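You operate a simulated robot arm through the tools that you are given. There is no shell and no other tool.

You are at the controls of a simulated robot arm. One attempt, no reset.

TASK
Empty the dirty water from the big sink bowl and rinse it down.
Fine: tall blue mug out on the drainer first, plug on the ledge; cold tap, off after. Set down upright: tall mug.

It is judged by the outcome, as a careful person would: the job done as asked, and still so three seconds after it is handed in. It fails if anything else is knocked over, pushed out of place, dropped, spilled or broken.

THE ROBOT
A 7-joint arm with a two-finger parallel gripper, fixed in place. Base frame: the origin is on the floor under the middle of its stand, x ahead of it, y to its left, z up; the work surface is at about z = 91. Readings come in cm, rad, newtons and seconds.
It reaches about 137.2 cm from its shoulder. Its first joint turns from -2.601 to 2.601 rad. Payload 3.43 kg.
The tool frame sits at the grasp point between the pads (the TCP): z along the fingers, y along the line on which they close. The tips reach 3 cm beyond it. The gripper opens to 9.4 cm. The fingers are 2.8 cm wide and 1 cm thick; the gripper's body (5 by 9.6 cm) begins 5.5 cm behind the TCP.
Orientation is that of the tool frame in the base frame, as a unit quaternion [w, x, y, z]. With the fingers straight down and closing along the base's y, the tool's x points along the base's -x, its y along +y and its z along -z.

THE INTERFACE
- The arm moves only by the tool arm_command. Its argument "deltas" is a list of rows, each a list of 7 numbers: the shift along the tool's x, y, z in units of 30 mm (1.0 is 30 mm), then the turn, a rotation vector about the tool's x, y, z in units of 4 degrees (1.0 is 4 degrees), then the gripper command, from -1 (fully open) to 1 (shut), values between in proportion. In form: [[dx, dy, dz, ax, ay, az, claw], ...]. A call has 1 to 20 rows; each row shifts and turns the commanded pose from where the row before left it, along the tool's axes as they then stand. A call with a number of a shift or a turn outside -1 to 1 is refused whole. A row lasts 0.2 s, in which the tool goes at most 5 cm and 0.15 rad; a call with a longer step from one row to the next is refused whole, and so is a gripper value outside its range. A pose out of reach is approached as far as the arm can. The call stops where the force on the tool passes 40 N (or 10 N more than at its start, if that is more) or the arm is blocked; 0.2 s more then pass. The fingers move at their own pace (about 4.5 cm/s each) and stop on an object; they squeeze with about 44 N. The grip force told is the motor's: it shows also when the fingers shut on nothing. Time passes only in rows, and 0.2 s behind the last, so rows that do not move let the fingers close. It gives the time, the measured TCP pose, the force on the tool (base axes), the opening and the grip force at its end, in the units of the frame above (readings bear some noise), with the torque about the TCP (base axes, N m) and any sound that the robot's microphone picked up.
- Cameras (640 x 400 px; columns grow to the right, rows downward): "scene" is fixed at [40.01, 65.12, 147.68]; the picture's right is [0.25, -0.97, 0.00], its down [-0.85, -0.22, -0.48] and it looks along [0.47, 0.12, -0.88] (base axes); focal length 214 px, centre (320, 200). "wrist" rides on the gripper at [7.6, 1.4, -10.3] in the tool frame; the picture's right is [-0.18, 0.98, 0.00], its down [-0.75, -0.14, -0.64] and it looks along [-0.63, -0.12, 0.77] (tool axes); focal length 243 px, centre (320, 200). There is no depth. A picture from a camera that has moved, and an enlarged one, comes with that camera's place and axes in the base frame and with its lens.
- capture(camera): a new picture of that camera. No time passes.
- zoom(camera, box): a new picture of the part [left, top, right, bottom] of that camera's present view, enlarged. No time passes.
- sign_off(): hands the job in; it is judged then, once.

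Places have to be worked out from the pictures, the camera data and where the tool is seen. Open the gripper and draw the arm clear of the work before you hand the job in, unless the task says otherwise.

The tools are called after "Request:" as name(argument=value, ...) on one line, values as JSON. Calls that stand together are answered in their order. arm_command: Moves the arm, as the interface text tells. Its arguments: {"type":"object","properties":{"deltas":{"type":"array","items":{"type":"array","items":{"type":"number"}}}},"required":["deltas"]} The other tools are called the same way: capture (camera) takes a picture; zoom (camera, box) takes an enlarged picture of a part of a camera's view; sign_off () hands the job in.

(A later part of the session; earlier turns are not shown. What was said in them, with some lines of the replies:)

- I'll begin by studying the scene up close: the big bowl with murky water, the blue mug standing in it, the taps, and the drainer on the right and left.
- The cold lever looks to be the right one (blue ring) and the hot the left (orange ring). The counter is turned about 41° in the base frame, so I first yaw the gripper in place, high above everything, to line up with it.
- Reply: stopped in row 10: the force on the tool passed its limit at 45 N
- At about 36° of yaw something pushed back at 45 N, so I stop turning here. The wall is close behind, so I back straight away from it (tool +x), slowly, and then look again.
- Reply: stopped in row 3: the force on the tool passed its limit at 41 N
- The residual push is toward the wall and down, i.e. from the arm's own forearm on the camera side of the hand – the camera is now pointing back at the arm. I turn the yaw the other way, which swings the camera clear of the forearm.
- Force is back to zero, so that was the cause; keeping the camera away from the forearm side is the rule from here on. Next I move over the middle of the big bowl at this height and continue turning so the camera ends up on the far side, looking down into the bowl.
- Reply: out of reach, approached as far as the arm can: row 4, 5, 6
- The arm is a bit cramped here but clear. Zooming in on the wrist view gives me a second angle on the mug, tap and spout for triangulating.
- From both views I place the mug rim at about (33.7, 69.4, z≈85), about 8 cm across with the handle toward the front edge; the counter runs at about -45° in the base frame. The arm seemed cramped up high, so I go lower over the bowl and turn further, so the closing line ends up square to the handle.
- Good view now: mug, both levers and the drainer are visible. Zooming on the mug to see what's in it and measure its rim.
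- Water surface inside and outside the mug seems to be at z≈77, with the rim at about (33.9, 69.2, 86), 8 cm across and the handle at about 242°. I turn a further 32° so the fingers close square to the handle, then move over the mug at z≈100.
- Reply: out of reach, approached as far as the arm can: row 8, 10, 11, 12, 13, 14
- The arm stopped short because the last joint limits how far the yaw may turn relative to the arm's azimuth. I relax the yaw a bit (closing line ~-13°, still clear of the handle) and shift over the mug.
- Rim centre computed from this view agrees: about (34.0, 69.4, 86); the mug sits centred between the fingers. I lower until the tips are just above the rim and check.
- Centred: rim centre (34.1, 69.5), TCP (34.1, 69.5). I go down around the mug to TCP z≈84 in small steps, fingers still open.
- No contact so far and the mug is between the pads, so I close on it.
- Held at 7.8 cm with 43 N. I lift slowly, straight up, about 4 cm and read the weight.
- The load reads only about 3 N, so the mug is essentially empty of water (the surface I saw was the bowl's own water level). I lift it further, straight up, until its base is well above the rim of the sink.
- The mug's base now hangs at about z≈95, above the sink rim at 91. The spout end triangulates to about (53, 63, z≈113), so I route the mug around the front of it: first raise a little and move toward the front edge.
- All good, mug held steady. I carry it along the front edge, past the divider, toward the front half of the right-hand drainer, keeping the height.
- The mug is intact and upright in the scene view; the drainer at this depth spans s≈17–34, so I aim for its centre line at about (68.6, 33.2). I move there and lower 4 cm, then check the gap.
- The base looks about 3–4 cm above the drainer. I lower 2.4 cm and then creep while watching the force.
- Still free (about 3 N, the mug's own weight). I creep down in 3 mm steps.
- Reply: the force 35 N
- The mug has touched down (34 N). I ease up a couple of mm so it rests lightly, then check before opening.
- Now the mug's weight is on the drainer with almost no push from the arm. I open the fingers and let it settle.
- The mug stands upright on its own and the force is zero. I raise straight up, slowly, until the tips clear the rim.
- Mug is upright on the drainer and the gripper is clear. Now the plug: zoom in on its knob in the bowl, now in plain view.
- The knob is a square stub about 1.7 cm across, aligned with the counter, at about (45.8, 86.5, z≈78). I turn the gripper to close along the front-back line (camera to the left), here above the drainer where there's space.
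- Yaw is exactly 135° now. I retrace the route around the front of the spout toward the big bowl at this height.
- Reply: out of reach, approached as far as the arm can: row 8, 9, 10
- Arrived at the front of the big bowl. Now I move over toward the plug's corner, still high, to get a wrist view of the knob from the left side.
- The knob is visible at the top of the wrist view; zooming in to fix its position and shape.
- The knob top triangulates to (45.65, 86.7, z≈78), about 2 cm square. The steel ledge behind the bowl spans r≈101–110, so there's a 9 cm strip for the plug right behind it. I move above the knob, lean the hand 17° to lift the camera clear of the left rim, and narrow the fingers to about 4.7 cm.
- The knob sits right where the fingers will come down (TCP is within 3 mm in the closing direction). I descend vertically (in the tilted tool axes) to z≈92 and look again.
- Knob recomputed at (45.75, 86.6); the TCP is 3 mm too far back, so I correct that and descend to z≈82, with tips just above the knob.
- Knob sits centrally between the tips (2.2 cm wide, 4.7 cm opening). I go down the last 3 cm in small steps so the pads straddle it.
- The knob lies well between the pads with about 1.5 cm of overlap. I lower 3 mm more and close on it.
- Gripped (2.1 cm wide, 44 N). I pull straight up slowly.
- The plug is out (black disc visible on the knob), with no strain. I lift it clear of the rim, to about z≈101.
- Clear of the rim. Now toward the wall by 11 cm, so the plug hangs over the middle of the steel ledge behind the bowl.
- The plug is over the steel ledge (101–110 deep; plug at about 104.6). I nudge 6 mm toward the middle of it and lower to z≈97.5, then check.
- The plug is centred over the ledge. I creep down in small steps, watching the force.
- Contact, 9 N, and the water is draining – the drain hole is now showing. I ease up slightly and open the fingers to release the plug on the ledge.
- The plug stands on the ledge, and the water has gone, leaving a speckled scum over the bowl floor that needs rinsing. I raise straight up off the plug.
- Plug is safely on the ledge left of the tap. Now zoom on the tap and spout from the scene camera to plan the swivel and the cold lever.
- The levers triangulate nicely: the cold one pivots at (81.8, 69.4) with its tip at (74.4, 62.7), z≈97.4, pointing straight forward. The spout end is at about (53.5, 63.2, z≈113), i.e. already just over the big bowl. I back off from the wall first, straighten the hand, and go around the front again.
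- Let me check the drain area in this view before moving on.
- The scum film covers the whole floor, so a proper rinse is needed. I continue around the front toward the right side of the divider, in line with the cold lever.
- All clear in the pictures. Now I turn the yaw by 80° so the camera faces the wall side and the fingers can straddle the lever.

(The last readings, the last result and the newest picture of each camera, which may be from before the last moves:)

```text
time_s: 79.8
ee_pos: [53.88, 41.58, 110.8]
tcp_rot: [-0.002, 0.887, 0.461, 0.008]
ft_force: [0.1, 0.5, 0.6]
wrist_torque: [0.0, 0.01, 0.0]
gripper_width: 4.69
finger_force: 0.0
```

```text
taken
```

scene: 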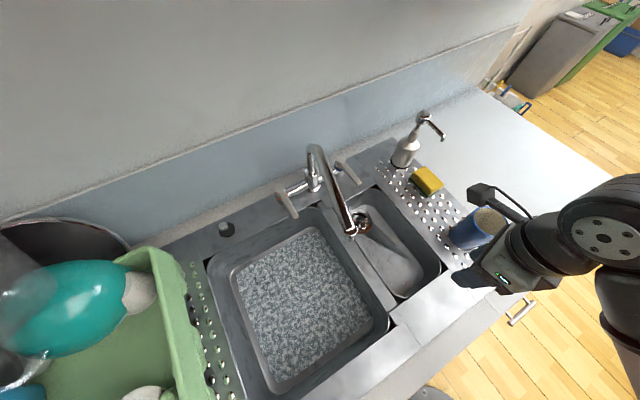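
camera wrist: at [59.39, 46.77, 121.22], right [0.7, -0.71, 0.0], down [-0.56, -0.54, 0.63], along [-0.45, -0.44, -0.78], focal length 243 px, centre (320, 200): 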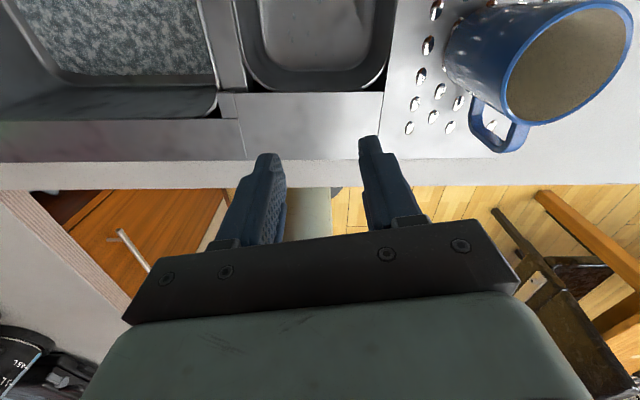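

Yaw is 55° and the mug is untouched. I advance toward the cold lever at this height, staying right of the spout, and open the fingers to about 6 cm.

Request:
arm_command(deltas=[[0.4, 0.07, 0, 0, 0, 0, -0.3], [0.79, 0.13, 0, 0, 0, 0, -0.3], [0.79, 0.13, 0, 0, 0, 0, -0.3], [0.79, 0.13, 0, 0, 0, 0, -0.3], [0.79, 0.13, 0, 0, 0, 0, -0.3], [0.79, 0.13, 0, 0, 0, 0, -0.3], [0.79, 0.13, 0, 0, 0, 0, -0.3], [0.79, 0.13, 0, 0, 0, 0, -0.3], [0.79, 0.13, 0, 0, 0, 0, -0.3], [0.79, 0.13, 0, 0, 0, 0, -0.3], [0.79, 0.13, 0, 0, 0, 0, -0.3], [0.79, 0.13, 0, 0, 0, 0, -0.3], [0.79, 0.13, 0, 0, 0, 0, -0.3], [0.4, 0.07, 0, 0, 0, 0, -0.3], [0, 0, 0, 0, 0, 0, -0.3]])

Request:
capture(camera="wrist")

Request:
capture(camera="scene")

```text
time_s: 83.0
ee_pos: [75.79, 63.63, 111.17]
tcp_rot: [-0.003, 0.887, 0.462, 0.008]
ft_force: [-0.5, -0.3, -1.0]
wrist_torque: [-0.01, 0.03, -0.01]
gripper_width: 6.09
finger_force: 0.1
```

```text
taken
camera wrist: at [81.31, 69.01, 121.61], right [0.7, -0.71, 0.0], down [-0.56, -0.54, 0.63], along [-0.45, -0.44, -0.78], focal length 243 px, centre (320, 200)
```

wrist: 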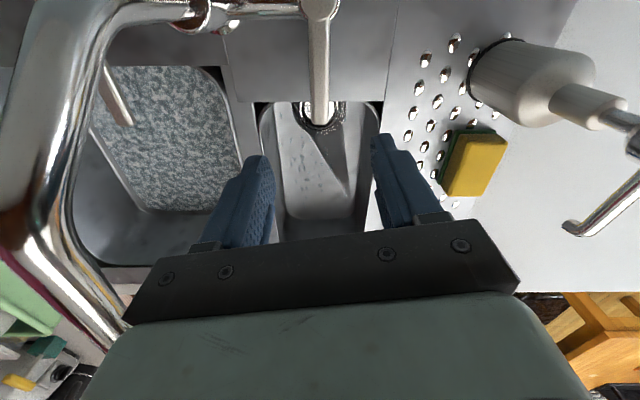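

```text
taken
```

scene: 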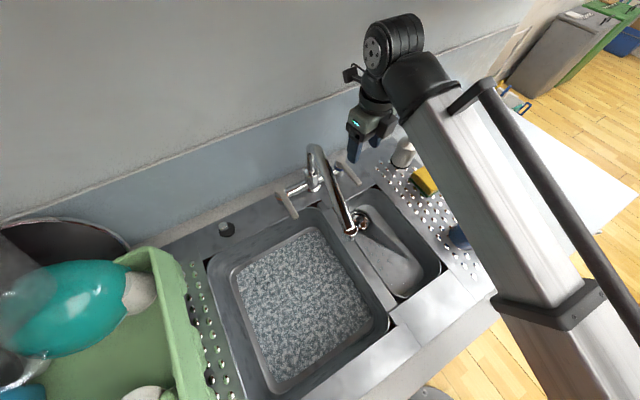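

Lever tip lies centrally between the fingers and all other things are clear of the hand. I descend to TCP z≈97.5 so the fingers straddle the lever.

Request:
arm_command(deltas=[[0, 0, 0.4, 0, 0, 0, -0.3], [0, 0, 0.6, 0, 0, 0, -0.3], [0, 0, 0.6, 0, 0, 0, -0.3], [0, 0, 0.6, 0, 0, 0, -0.3], [0, 0, 0.6, 0, 0, 0, -0.3], [0, 0, 0.5, 0, 0, 0, -0.3], [0, 0, 0.4, 0, 0, 0, -0.3], [0, 0, 0.4, 0, 0, 0, -0.3], [0, 0, 0.4, 0, 0, 0, -0.3], [0, 0, 0, 0, 0, 0, -0.3]])

Request:
capture(camera="wrist")

Request:
zoom(camera="scene", box=[280, 110, 440, 230])

```text
time_s: 85.2
ee_pos: [75.92, 63.65, 97.79]
tcp_rot: [-0.002, 0.887, 0.462, 0.008]
ft_force: [0.5, 1.3, -0.5]
wrist_torque: [-0.04, 0.01, -0.01]
gripper_width: 6.1
finger_force: 0.0
```

```text
taken
camera wrist: at [81.4, 69.16, 108.22], right [0.7, -0.71, 0.0], down [-0.56, -0.54, 0.63], along [-0.45, -0.44, -0.78], focal length 243 px, centre (320, 200)
```

wrist: 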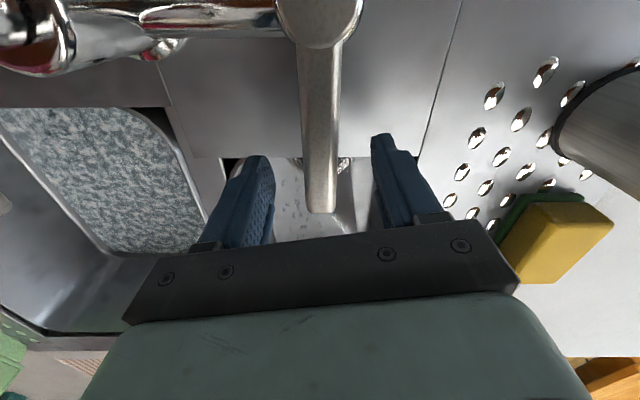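

```text
3.33 times, centred on (360, 170) of scene
camera zoom: at [40.01, 65.12, 147.68], right [0.25, -0.97, 0.0], down [-0.85, -0.22, -0.48], along [0.47, 0.12, -0.88], focal length 715 px, centre (187, 300)
```

zoom: 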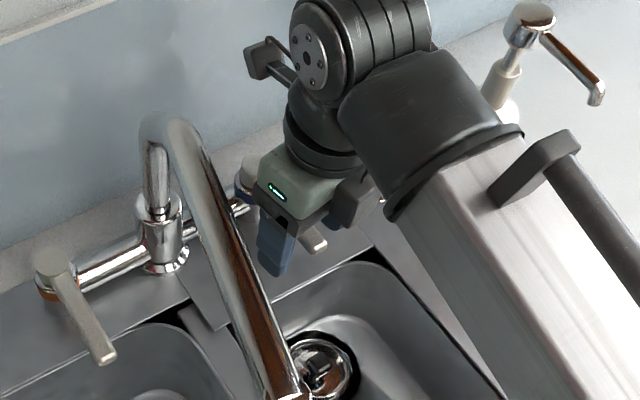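

The lever is straddled. I narrow the fingers to about 3.3 cm, then push the lever gently to the right (outward) along its arc, turning the hand with it – about 20° first, watching force and sound.

Request:
arm_command(deltas=[[0, 0, 0, 0, 0, 0, 0.1], [0, 0, 0, 0, 0, 0, 0.3], [0, 0, 0, 0, 0, 0, 0.3], [-0.04, 0.15, 0, 0, 0, 0, 0.3], [-0.04, 0.15, 0, 0, 0, 0, 0.3], [-0.043, 0.188, 0, 0, 0, -1, 0.3], [-0.043, 0.188, 0, 0, 0, -1, 0.3], [-0.043, 0.188, 0, 0, 0, -1, 0.3], [-0.043, 0.188, 0, 0, 0, -1, 0.3], [-0.043, 0.188, 0, 0, 0, -1, 0.3], [0, 0, 0, 0, 0, 0, 0.3]])

Request:
capture(camera="wrist")

Request:
capture(camera="scene")

```text
time_s: 87.6
ee_pos: [78.7, 61.34, 97.91]
tcp_rot: [0.0, 0.793, 0.61, 0.008]
ft_force: [-0.4, -0.4, 0.2]
wrist_torque: [0.01, -0.01, 0.01]
gripper_width: 3.28
finger_force: 0.1
```

```text
taken
camera wrist: at [82.04, 68.22, 108.21], right [0.9, -0.43, 0.01], down [-0.34, -0.7, 0.63], along [-0.27, -0.57, -0.78], focal length 243 px, centre (320, 200)
```

wrist: 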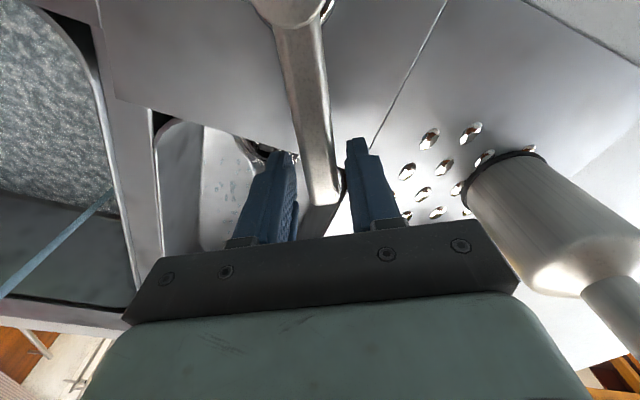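

```text
taken
```

scene: 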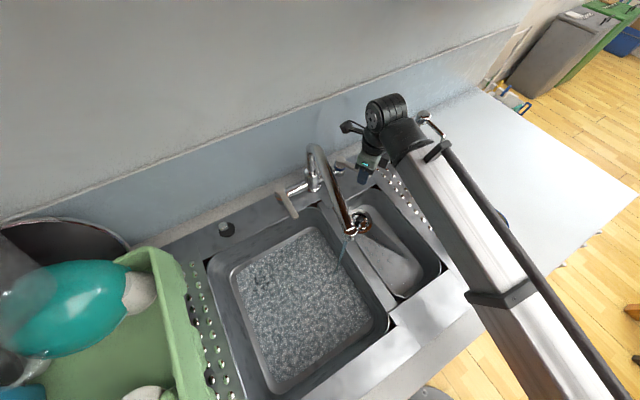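

The lever turned without resistance and a thin stream has appeared, so outward opens it. Zooming to see where the stream lands and what it does to the scum.

Request:
zoom(camera="scene", box=[220, 210, 400, 380])

Request:
zoom(camera="scene", box=[300, 200, 380, 280])

```text
2.35 times, centred on (310, 295) of scene
camera zoom: at [40.01, 65.12, 147.68], right [0.25, -0.97, 0.0], down [-0.85, -0.22, -0.48], along [0.47, 0.12, -0.88], focal length 505 px, centre (344, -24)
```

zoom: 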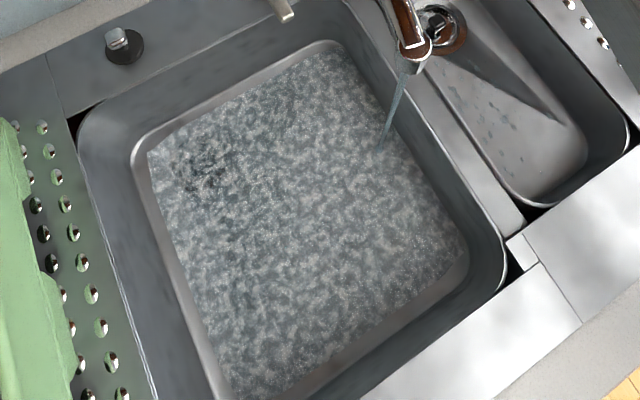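

```text
5.00 times, centred on (340, 240) of scene
camera zoom: at [40.01, 65.12, 147.68], right [0.25, -0.97, 0.0], down [-0.85, -0.22, -0.48], along [0.47, 0.12, -0.88], focal length 1072 px, centre (220, 0)
```

zoom: 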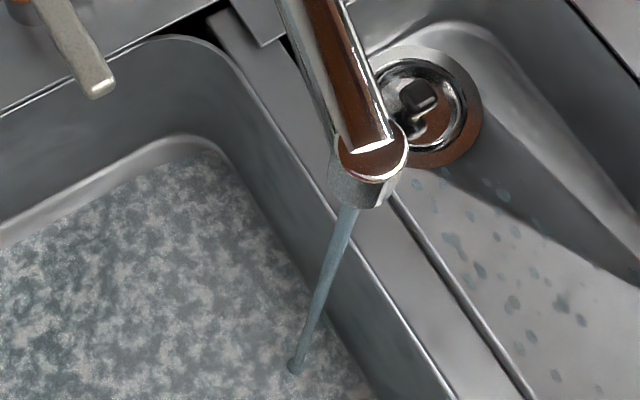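

The stream lands in the big bowl near its right side, as wanted. I open the lever a further 24° for a proper flow, then let it run a moment and watch the film.

Request:
arm_command(deltas=[[-0.043, 0.188, 0, 0, 0, -1, 0.3], [-0.043, 0.188, 0, 0, 0, -1, 0.3], [-0.043, 0.188, 0, 0, 0, -1, 0.3], [-0.043, 0.188, 0, 0, 0, -1, 0.3], [-0.043, 0.188, 0, 0, 0, -1, 0.3], [-0.043, 0.188, 0, 0, 0, -1, 0.3], [0, 0, 0, 0, 0, 0, 0.3], [0, 0, 0, 0, 0, 0, 0.3], [0, 0, 0, 0, 0, 0, 0.3], [0, 0, 0, 0, 0, 0, 0.3], [0, 0, 0, 0, 0, 0, 0.3], [0, 0, 0, 0, 0, 0, 0.3]])

Request:
capture(camera="wrist")

Request:
zoom(camera="scene", box=[220, 200, 420, 380])

```text
time_s: 90.2
ee_pos: [81.86, 60.26, 97.92]
tcp_rot: [0.002, 0.649, 0.761, 0.007]
ft_force: [0.8, 0.0, -0.2]
wrist_torque: [0.01, -0.02, 0.03]
gripper_width: 3.3
finger_force: 0.1
```

```text
taken
camera wrist: at [82.16, 67.87, 108.26], right [1.0, -0.03, 0.01], down [-0.03, -0.77, 0.63], along [-0.01, -0.63, -0.77], focal length 243 px, centre (320, 200)
```

wrist: 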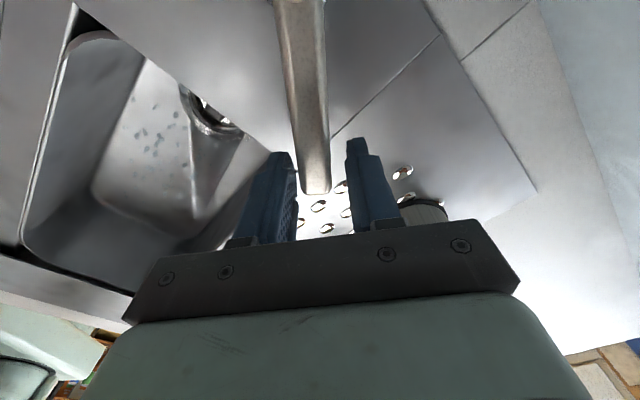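

```text
2.22 times, centred on (320, 290) of scene
camera zoom: at [40.01, 65.12, 147.68], right [0.25, -0.97, 0.0], down [-0.85, -0.22, -0.48], along [0.47, 0.12, -0.88], focal length 477 px, centre (320, 0)
```

zoom: 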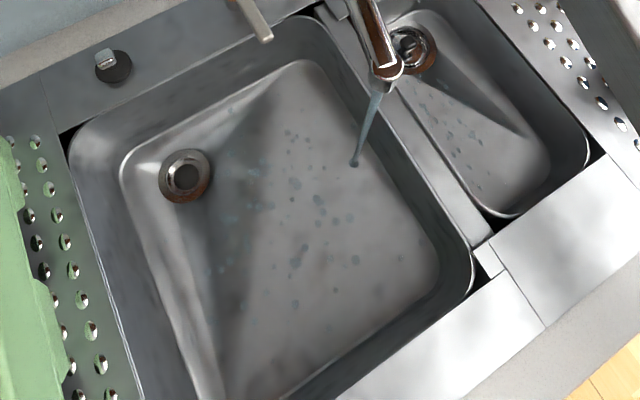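

The scum has washed away; only clean water drops and the open drain remain. I let it run about 3 s more to be thorough.

Request:
arm_command(deltas=[[0, 0, 0, 0, 0, 0, 0.3], [0, 0, 0, 0, 0, 0, 0.3], [0, 0, 0, 0, 0, 0, 0.3], [0, 0, 0, 0, 0, 0, 0.3], [0, 0, 0, 0, 0, 0, 0.3], [0, 0, 0, 0, 0, 0, 0.3], [0, 0, 0, 0, 0, 0, 0.3], [0, 0, 0, 0, 0, 0, 0.3], [0, 0, 0, 0, 0, 0, 0.3], [0, 0, 0, 0, 0, 0, 0.3], [0, 0, 0, 0, 0, 0, 0.3], [0, 0, 0, 0, 0, 0, 0.3], [0, 0, 0, 0, 0, 0, 0.3], [0, 0, 0, 0, 0, 0, 0.3], [0, 0, 0, 0, 0, 0, 0.3]])

Request:
zoom(camera="scene", box=[220, 200, 420, 380])

Request:
capture(camera="scene")

```text
time_s: 93.4
ee_pos: [82.0, 60.36, 97.93]
tcp_rot: [0.001, 0.65, 0.76, 0.008]
ft_force: [-0.6, 0.8, -0.1]
wrist_torque: [0.0, 0.0, 0.02]
gripper_width: 3.3
finger_force: 0.1
```

```text
2.22 times, centred on (320, 290) of scene
camera zoom: at [40.01, 65.12, 147.68], right [0.25, -0.97, 0.0], down [-0.85, -0.22, -0.48], along [0.47, 0.12, -0.88], focal length 477 px, centre (320, 0)
```

zoom: 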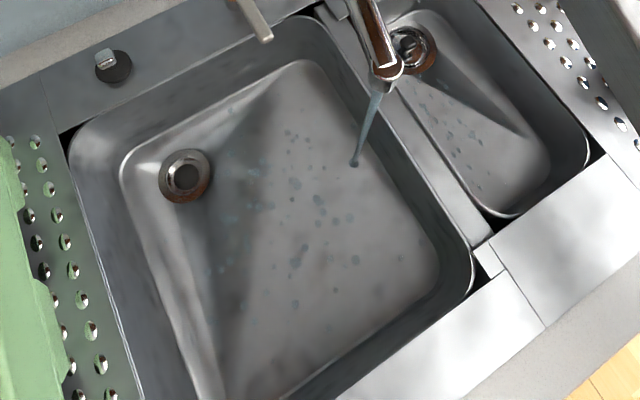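

```text
taken
```

scene: 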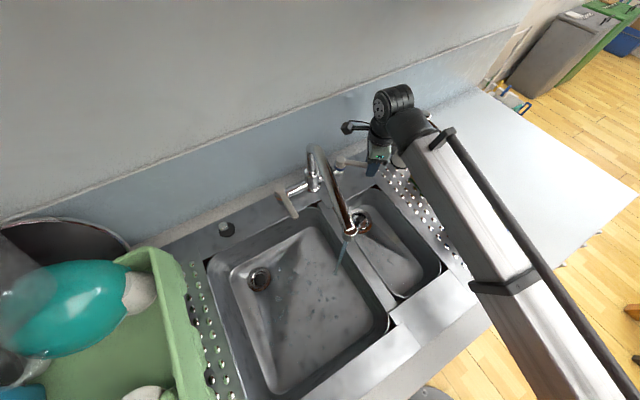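

Clean and steady. Now I close the cold tap: bring the lever back along the same arc, so the right finger pushes it back to straight ahead.

Request:
arm_command(deltas=[[0.043, -0.188, 0, 0, 0, 1, 0.3], [0.043, -0.188, 0, 0, 0, 1, 0.3], [0.043, -0.188, 0, 0, 0, 1, 0.3], [0.043, -0.188, 0, 0, 0, 1, 0.3], [0.043, -0.188, 0, 0, 0, 1, 0.3], [0.043, -0.188, 0, 0, 0, 1, 0.3], [0.043, -0.188, 0, 0, 0, 1, 0.3], [0.043, -0.188, 0, 0, 0, 1, 0.3], [0.043, -0.188, 0, 0, 0, 1, 0.3], [0.043, -0.188, 0, 0, 0, 1, 0.3], [0.043, -0.188, 0, 0, 0, 1, 0.3], [0.04, -0.15, 0, 0, 0, 0, 0.3], [0.04, -0.15, 0, 0, 0, 0, 0.3], [0, 0, 0, 0, 0, 0, 0.3]])

Request:
capture(camera="wrist")

Request:
zoom(camera="scene", box=[280, 130, 420, 270])

```text
time_s: 96.4
ee_pos: [75.56, 63.54, 97.74]
tcp_rot: [-0.002, 0.887, 0.462, 0.008]
ft_force: [0.3, -0.4, 0.3]
wrist_torque: [-0.02, -0.03, 0.01]
gripper_width: 3.28
finger_force: 0.0
```

```text
taken
camera wrist: at [81.18, 68.79, 108.2], right [0.7, -0.71, 0.0], down [-0.56, -0.54, 0.63], along [-0.45, -0.44, -0.78], focal length 243 px, centre (320, 200)
```

wrist: 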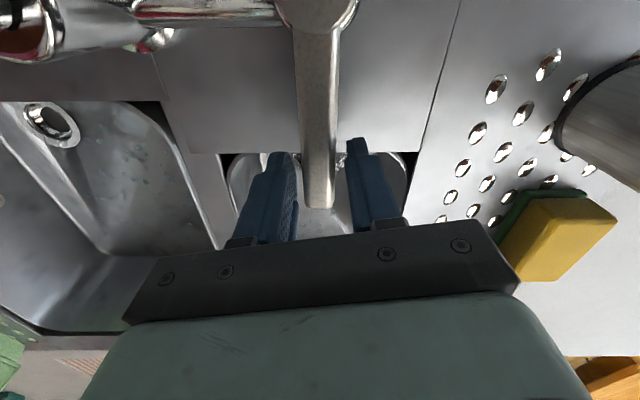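

```text
2.86 times, centred on (350, 200) of scene
camera zoom: at [40.01, 65.12, 147.68], right [0.25, -0.97, 0.0], down [-0.85, -0.22, -0.48], along [0.47, 0.12, -0.88], focal length 613 px, centre (234, 200)
```

zoom: 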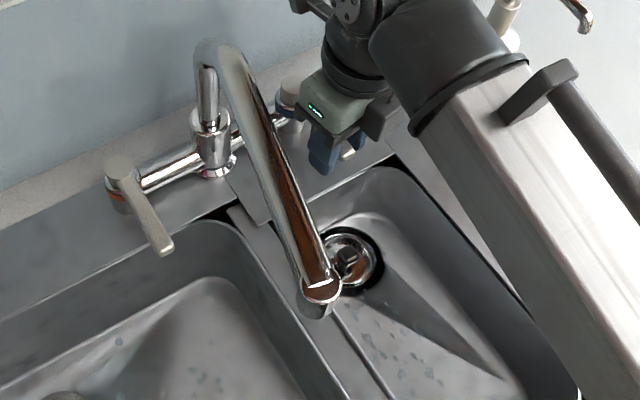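

The stream is gone and the lever looks straight again. To be sure it's fully closed I nudge it gently against its stop and check the spout for any dribble.

Request:
arm_command(deltas=[[0.02, -0.08, 0, 0, 0, 0, 0.3], [0.02, -0.08, 0, 0, 0, 0, 0.3], [0, 0, 0, 0, 0, 0, 0.3]])

Request:
zoom(camera="scene", box=[300, 200, 380, 280])

Request:
capture(camera="wrist")

```text
time_s: 97.2
ee_pos: [75.4, 63.89, 97.67]
tcp_rot: [-0.002, 0.887, 0.462, 0.007]
ft_force: [1.3, -3.7, 0.5]
wrist_torque: [0.02, -0.01, -0.03]
gripper_width: 3.44
finger_force: 1.6
```

```text
5.00 times, centred on (340, 240) of scene
camera zoom: at [40.01, 65.12, 147.68], right [0.25, -0.97, 0.0], down [-0.85, -0.22, -0.48], along [0.47, 0.12, -0.88], focal length 1072 px, centre (220, 0)
```

zoom: 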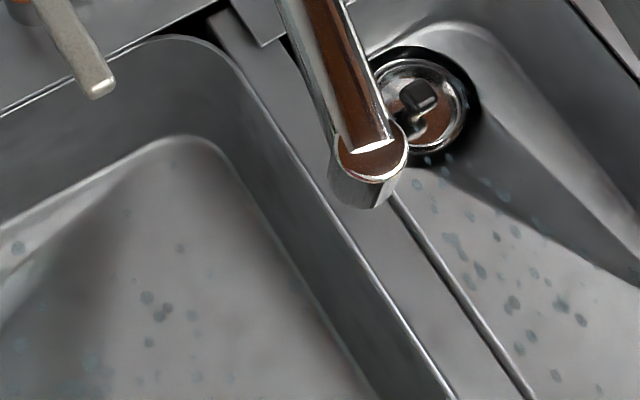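

```text
taken
camera wrist: at [80.92, 69.17, 108.17], right [0.7, -0.71, 0.0], down [-0.56, -0.54, 0.63], along [-0.45, -0.44, -0.78], focal length 243 px, centre (320, 200)
```

wrist: 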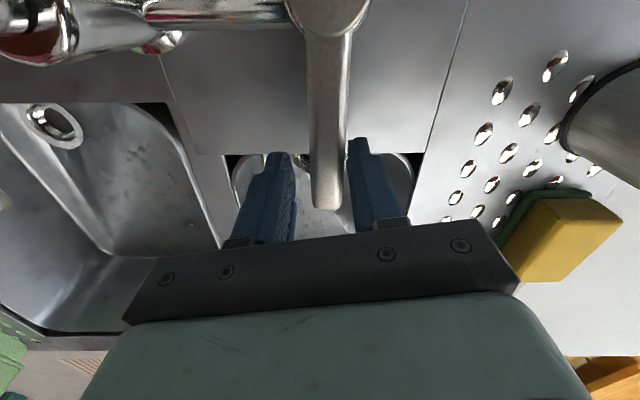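

The lever is pressing against its closed stop (about 4 N) and the spout is dry. I back off the lever, open, and rise straight up.

Request:
arm_command(deltas=[[-0.02, 0.08, 0, 0, 0, 0, 0.1], [-0.01, 0.05, 0, 0, 0, 0, -0.3], [0, 0, 0, 0, 0, 0, -0.3], [0, 0, -0.3, 0, 0, 0, -0.3], [0, 0, -0.5, 0, 0, 0, -0.3], [0, 0, -0.6, 0, 0, 0, -0.3], [0, 0, -0.6, 0, 0, 0, -0.3], [0, 0, -0.6, 0, 0, 0, -0.3], [0, 0, -0.6, 0, 0, 0, -0.3], [0, 0, -0.6, 0, 0, 0, -0.3], [0, 0, -0.5, 0, 0, 0, -0.3], [0, 0, 0, 0, 0, 0, -0.3]])

Request:
capture(camera="wrist")

Request:
capture(camera="scene")

```text
time_s: 99.8
ee_pos: [75.52, 63.44, 110.86]
tcp_rot: [-0.001, 0.887, 0.462, 0.007]
ft_force: [0.1, -0.2, -0.5]
wrist_torque: [-0.02, 0.0, -0.01]
gripper_width: 6.1
finger_force: 0.0
```

```text
taken
camera wrist: at [80.96, 68.73, 121.21], right [0.7, -0.71, 0.0], down [-0.56, -0.54, 0.63], along [-0.45, -0.44, -0.78], focal length 243 px, centre (320, 200)
```

wrist: 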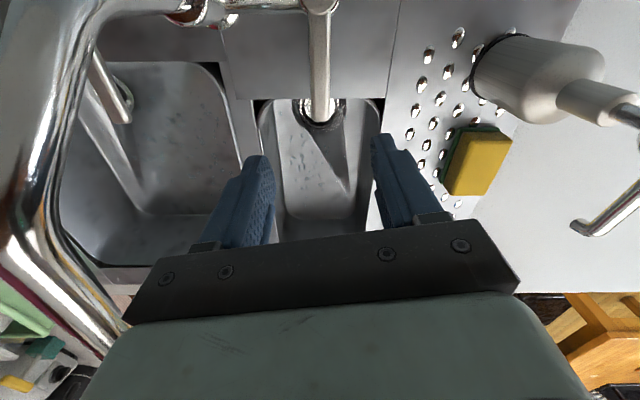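

```text
taken
```

scene: 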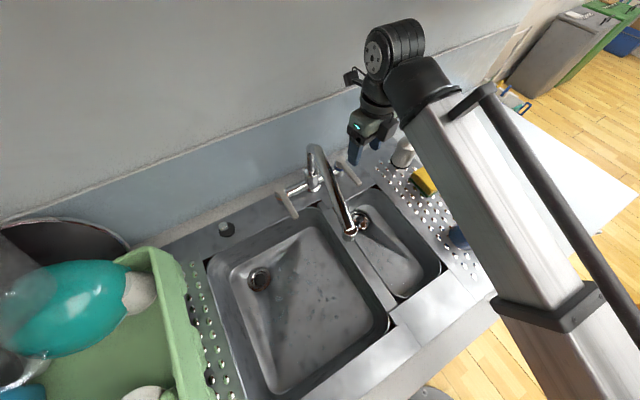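

Lever is straight, water off, hand clear of it. Now I withdraw along the way I came, to the front of the counter.

Request:
arm_command(deltas=[[-0.4, -0.07, 0, 0, 0, 0, -0.6], [-0.79, -0.13, 0, 0, 0, 0, -1], [-0.79, -0.13, 0, 0, 0, 0, -1], [-0.79, -0.13, 0, 0, 0, 0, -1], [-0.79, -0.13, 0, 0, 0, 0, -1], [-0.79, -0.13, 0, 0, 0, 0, -1], [-0.79, -0.13, 0, 0, 0, 0, -1], [-0.79, -0.13, 0, 0, 0, 0, -1], [-0.79, -0.13, 0, 0, 0, 0, -1], [-0.79, -0.13, 0, 0, 0, 0, -1], [-0.79, -0.13, 0, 0, 0, 0, -1], [-0.79, -0.13, 0, 0, 0, 0, -1], [-0.79, -0.13, 0, 0, 0, 0, -1], [-0.4, -0.07, 0, 0, 0, 0, -1], [0, 0, 0, 0, 0, 0, -1]])

Request:
capture(camera="wrist")

Request:
capture(camera="scene")

Request:
zoom(camera="scene", box=[190, 120, 440, 400])

```text
time_s: 103.0
ee_pos: [53.71, 40.99, 110.12]
tcp_rot: [-0.002, 0.887, 0.463, 0.008]
ft_force: [0.5, -0.1, -0.6]
wrist_torque: [-0.05, 0.0, -0.01]
gripper_width: 9.38
finger_force: 0.1
```

```text
taken
camera wrist: at [59.22, 46.26, 120.55], right [0.7, -0.71, 0.0], down [-0.56, -0.54, 0.63], along [-0.45, -0.44, -0.78], focal length 243 px, centre (320, 200)
```

wrist: 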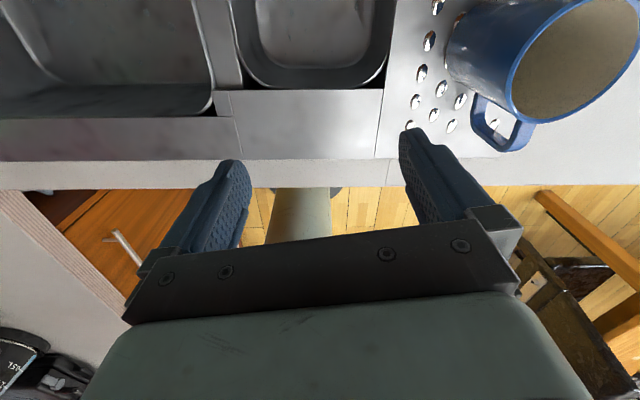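

```text
taken
```

scene: 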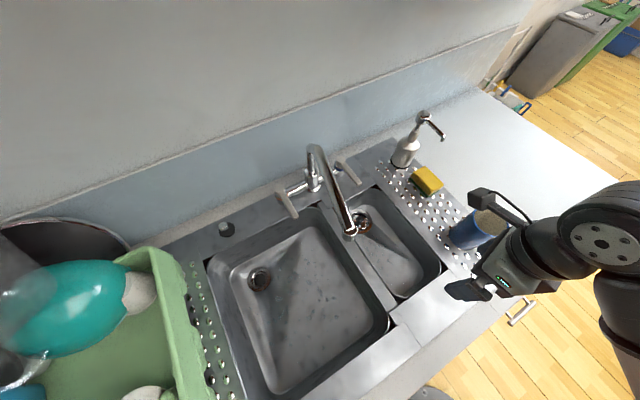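

```text
1.43 times, centred on (315, 260) of scene
camera zoom: at [40.01, 65.12, 147.68], right [0.25, -0.97, 0.0], down [-0.85, -0.22, -0.48], along [0.47, 0.12, -0.88], focal length 306 px, centre (327, 114)
```

zoom: 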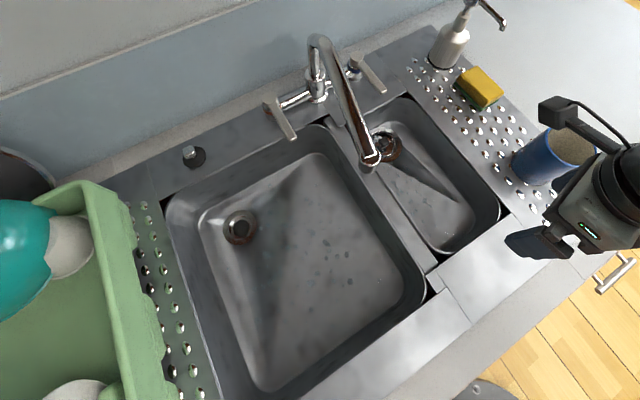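

Everything looks done. One last close look at the bowl floor, the plug and the mug before handing in.

Request:
zoom(camera="scene", box=[200, 210, 390, 400])

Request:
zoom(camera="scene", box=[400, 160, 560, 300])

Request:
zoom(camera="scene", box=[200, 150, 380, 260])

```text
2.11 times, centred on (295, 305) of scene
camera zoom: at [40.01, 65.12, 147.68], right [0.25, -0.97, 0.0], down [-0.85, -0.22, -0.48], along [0.47, 0.12, -0.88], focal length 452 px, centre (373, -21)
```

zoom: 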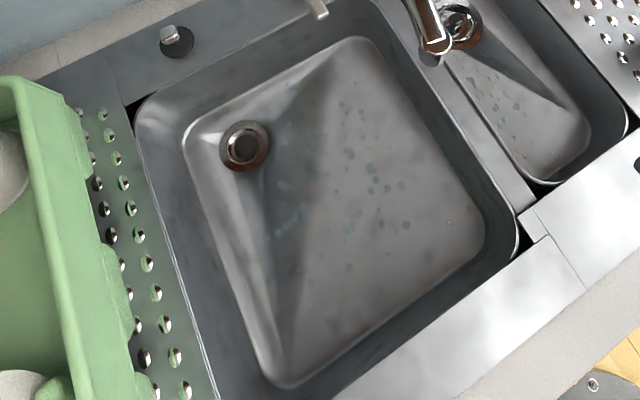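

```text
2.86 times, centred on (480, 230) of scene
camera zoom: at [40.01, 65.12, 147.68], right [0.25, -0.97, 0.0], down [-0.85, -0.22, -0.48], along [0.47, 0.12, -0.88], focal length 613 px, centre (-137, 114)
```

zoom: 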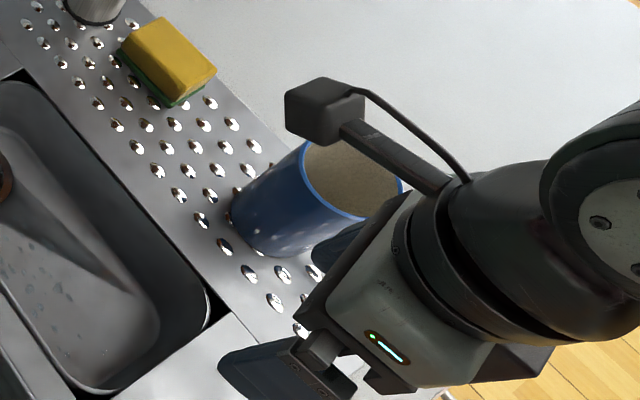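

```text
3.56 times, centred on (290, 205) of scene
camera zoom: at [40.01, 65.12, 147.68], right [0.25, -0.97, 0.0], down [-0.85, -0.22, -0.48], along [0.47, 0.12, -0.88], focal length 763 px, centre (427, 182)
```

zoom: 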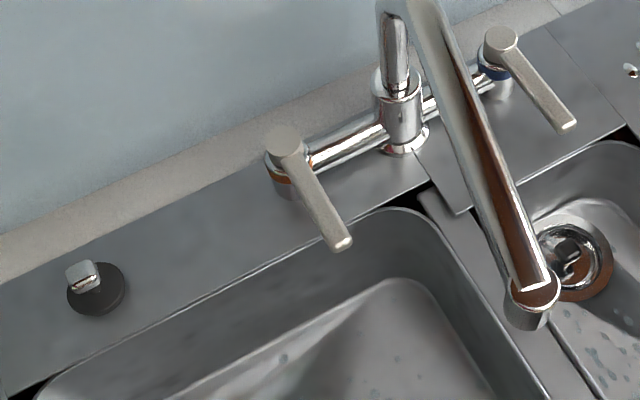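

The bowl is clean and empty with its drain open, the plug is on the ledge, both levers are straight, the spout is dry, and the mug is upright. I draw the open hand a bit further back from the counter and pause a moment.

Request:
arm_command(deltas=[[-0.4, -0.2, 0, 0, 0, 0, -1], [-0.6, -0.3, 0, 0, 0, 0, -1], [-0.6, -0.3, 0, 0, 0, 0, -1], [-0.3, -0.1, 0, 0, 0, 0, -1], [0, 0, 0, 0, 0, 0, -1], [0, 0, 0, 0, 0, 0, -1], [0, 0, 0, 0, 0, 0, -1], [0, 0, 0, 0, 0, 0, -1], [0, 0, 0, 0, 0, 0, -1]])

Request:
capture(camera="scene")

Request:
capture(camera="wrist")

```text
time_s: 105.0
ee_pos: [48.76, 38.5, 108.96]
tcp_rot: [-0.003, 0.887, 0.461, 0.012]
ft_force: [-0.3, -0.2, -0.4]
wrist_torque: [0.0, -0.01, -0.05]
gripper_width: 9.41
finger_force: 0.2
out of reach, approached as far as the arm can: row 3, 4
```

```text
taken
```

scene: 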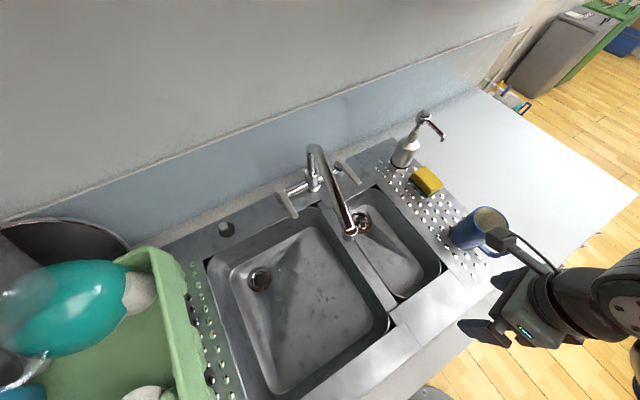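

```text
taken
camera wrist: at [54.22, 43.65, 119.43], right [0.7, -0.71, 0.0], down [-0.56, -0.55, 0.62], along [-0.44, -0.44, -0.78], focal length 243 px, centre (320, 200)
```

wrist: 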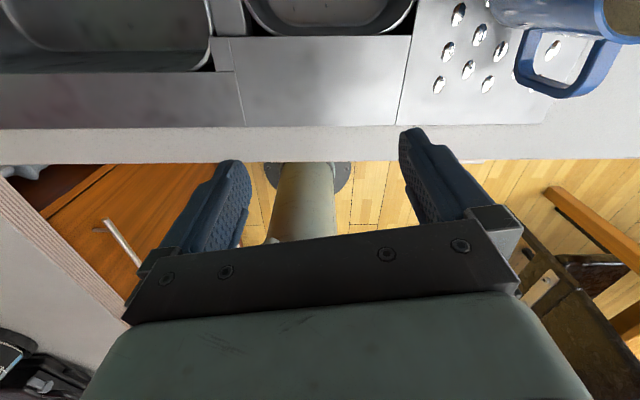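

The hand is open and in front of the counter, clear of everything, and nothing has changed in the scene: the mug is upright on the drainer, the plug is on the ledge, the bowl is empty and rinsed, and the tap is off. I'm handing it in.

Request:
sign_off()

```text
The job is handed in.
```

The big sink bowl is empty and rinsed clean, and I've handed the job in.

- **Tall blue mug:** it came out first and is standing upright on the right-hand drainer.
- **Plug:** it's out and standing on the steel ledge behind the bowl, to the left of the tap. The drain is open and the water has gone.
- **Rinse:** I ran the cold tap into the bowl for several seconds. The scum left on the floor of the bowl washed away, leaving only water drops.
- **Tap:** the cold lever is back against its closed stop and the spout is dry.

Early on, the hand's camera bumped the robot's own forearm twice while turning, at about 45 N and 41 N. It was high above the sink and didn't touch anything else. Nothing was knocked over or moved out of place, and the hand is open and clear in front of the counter.
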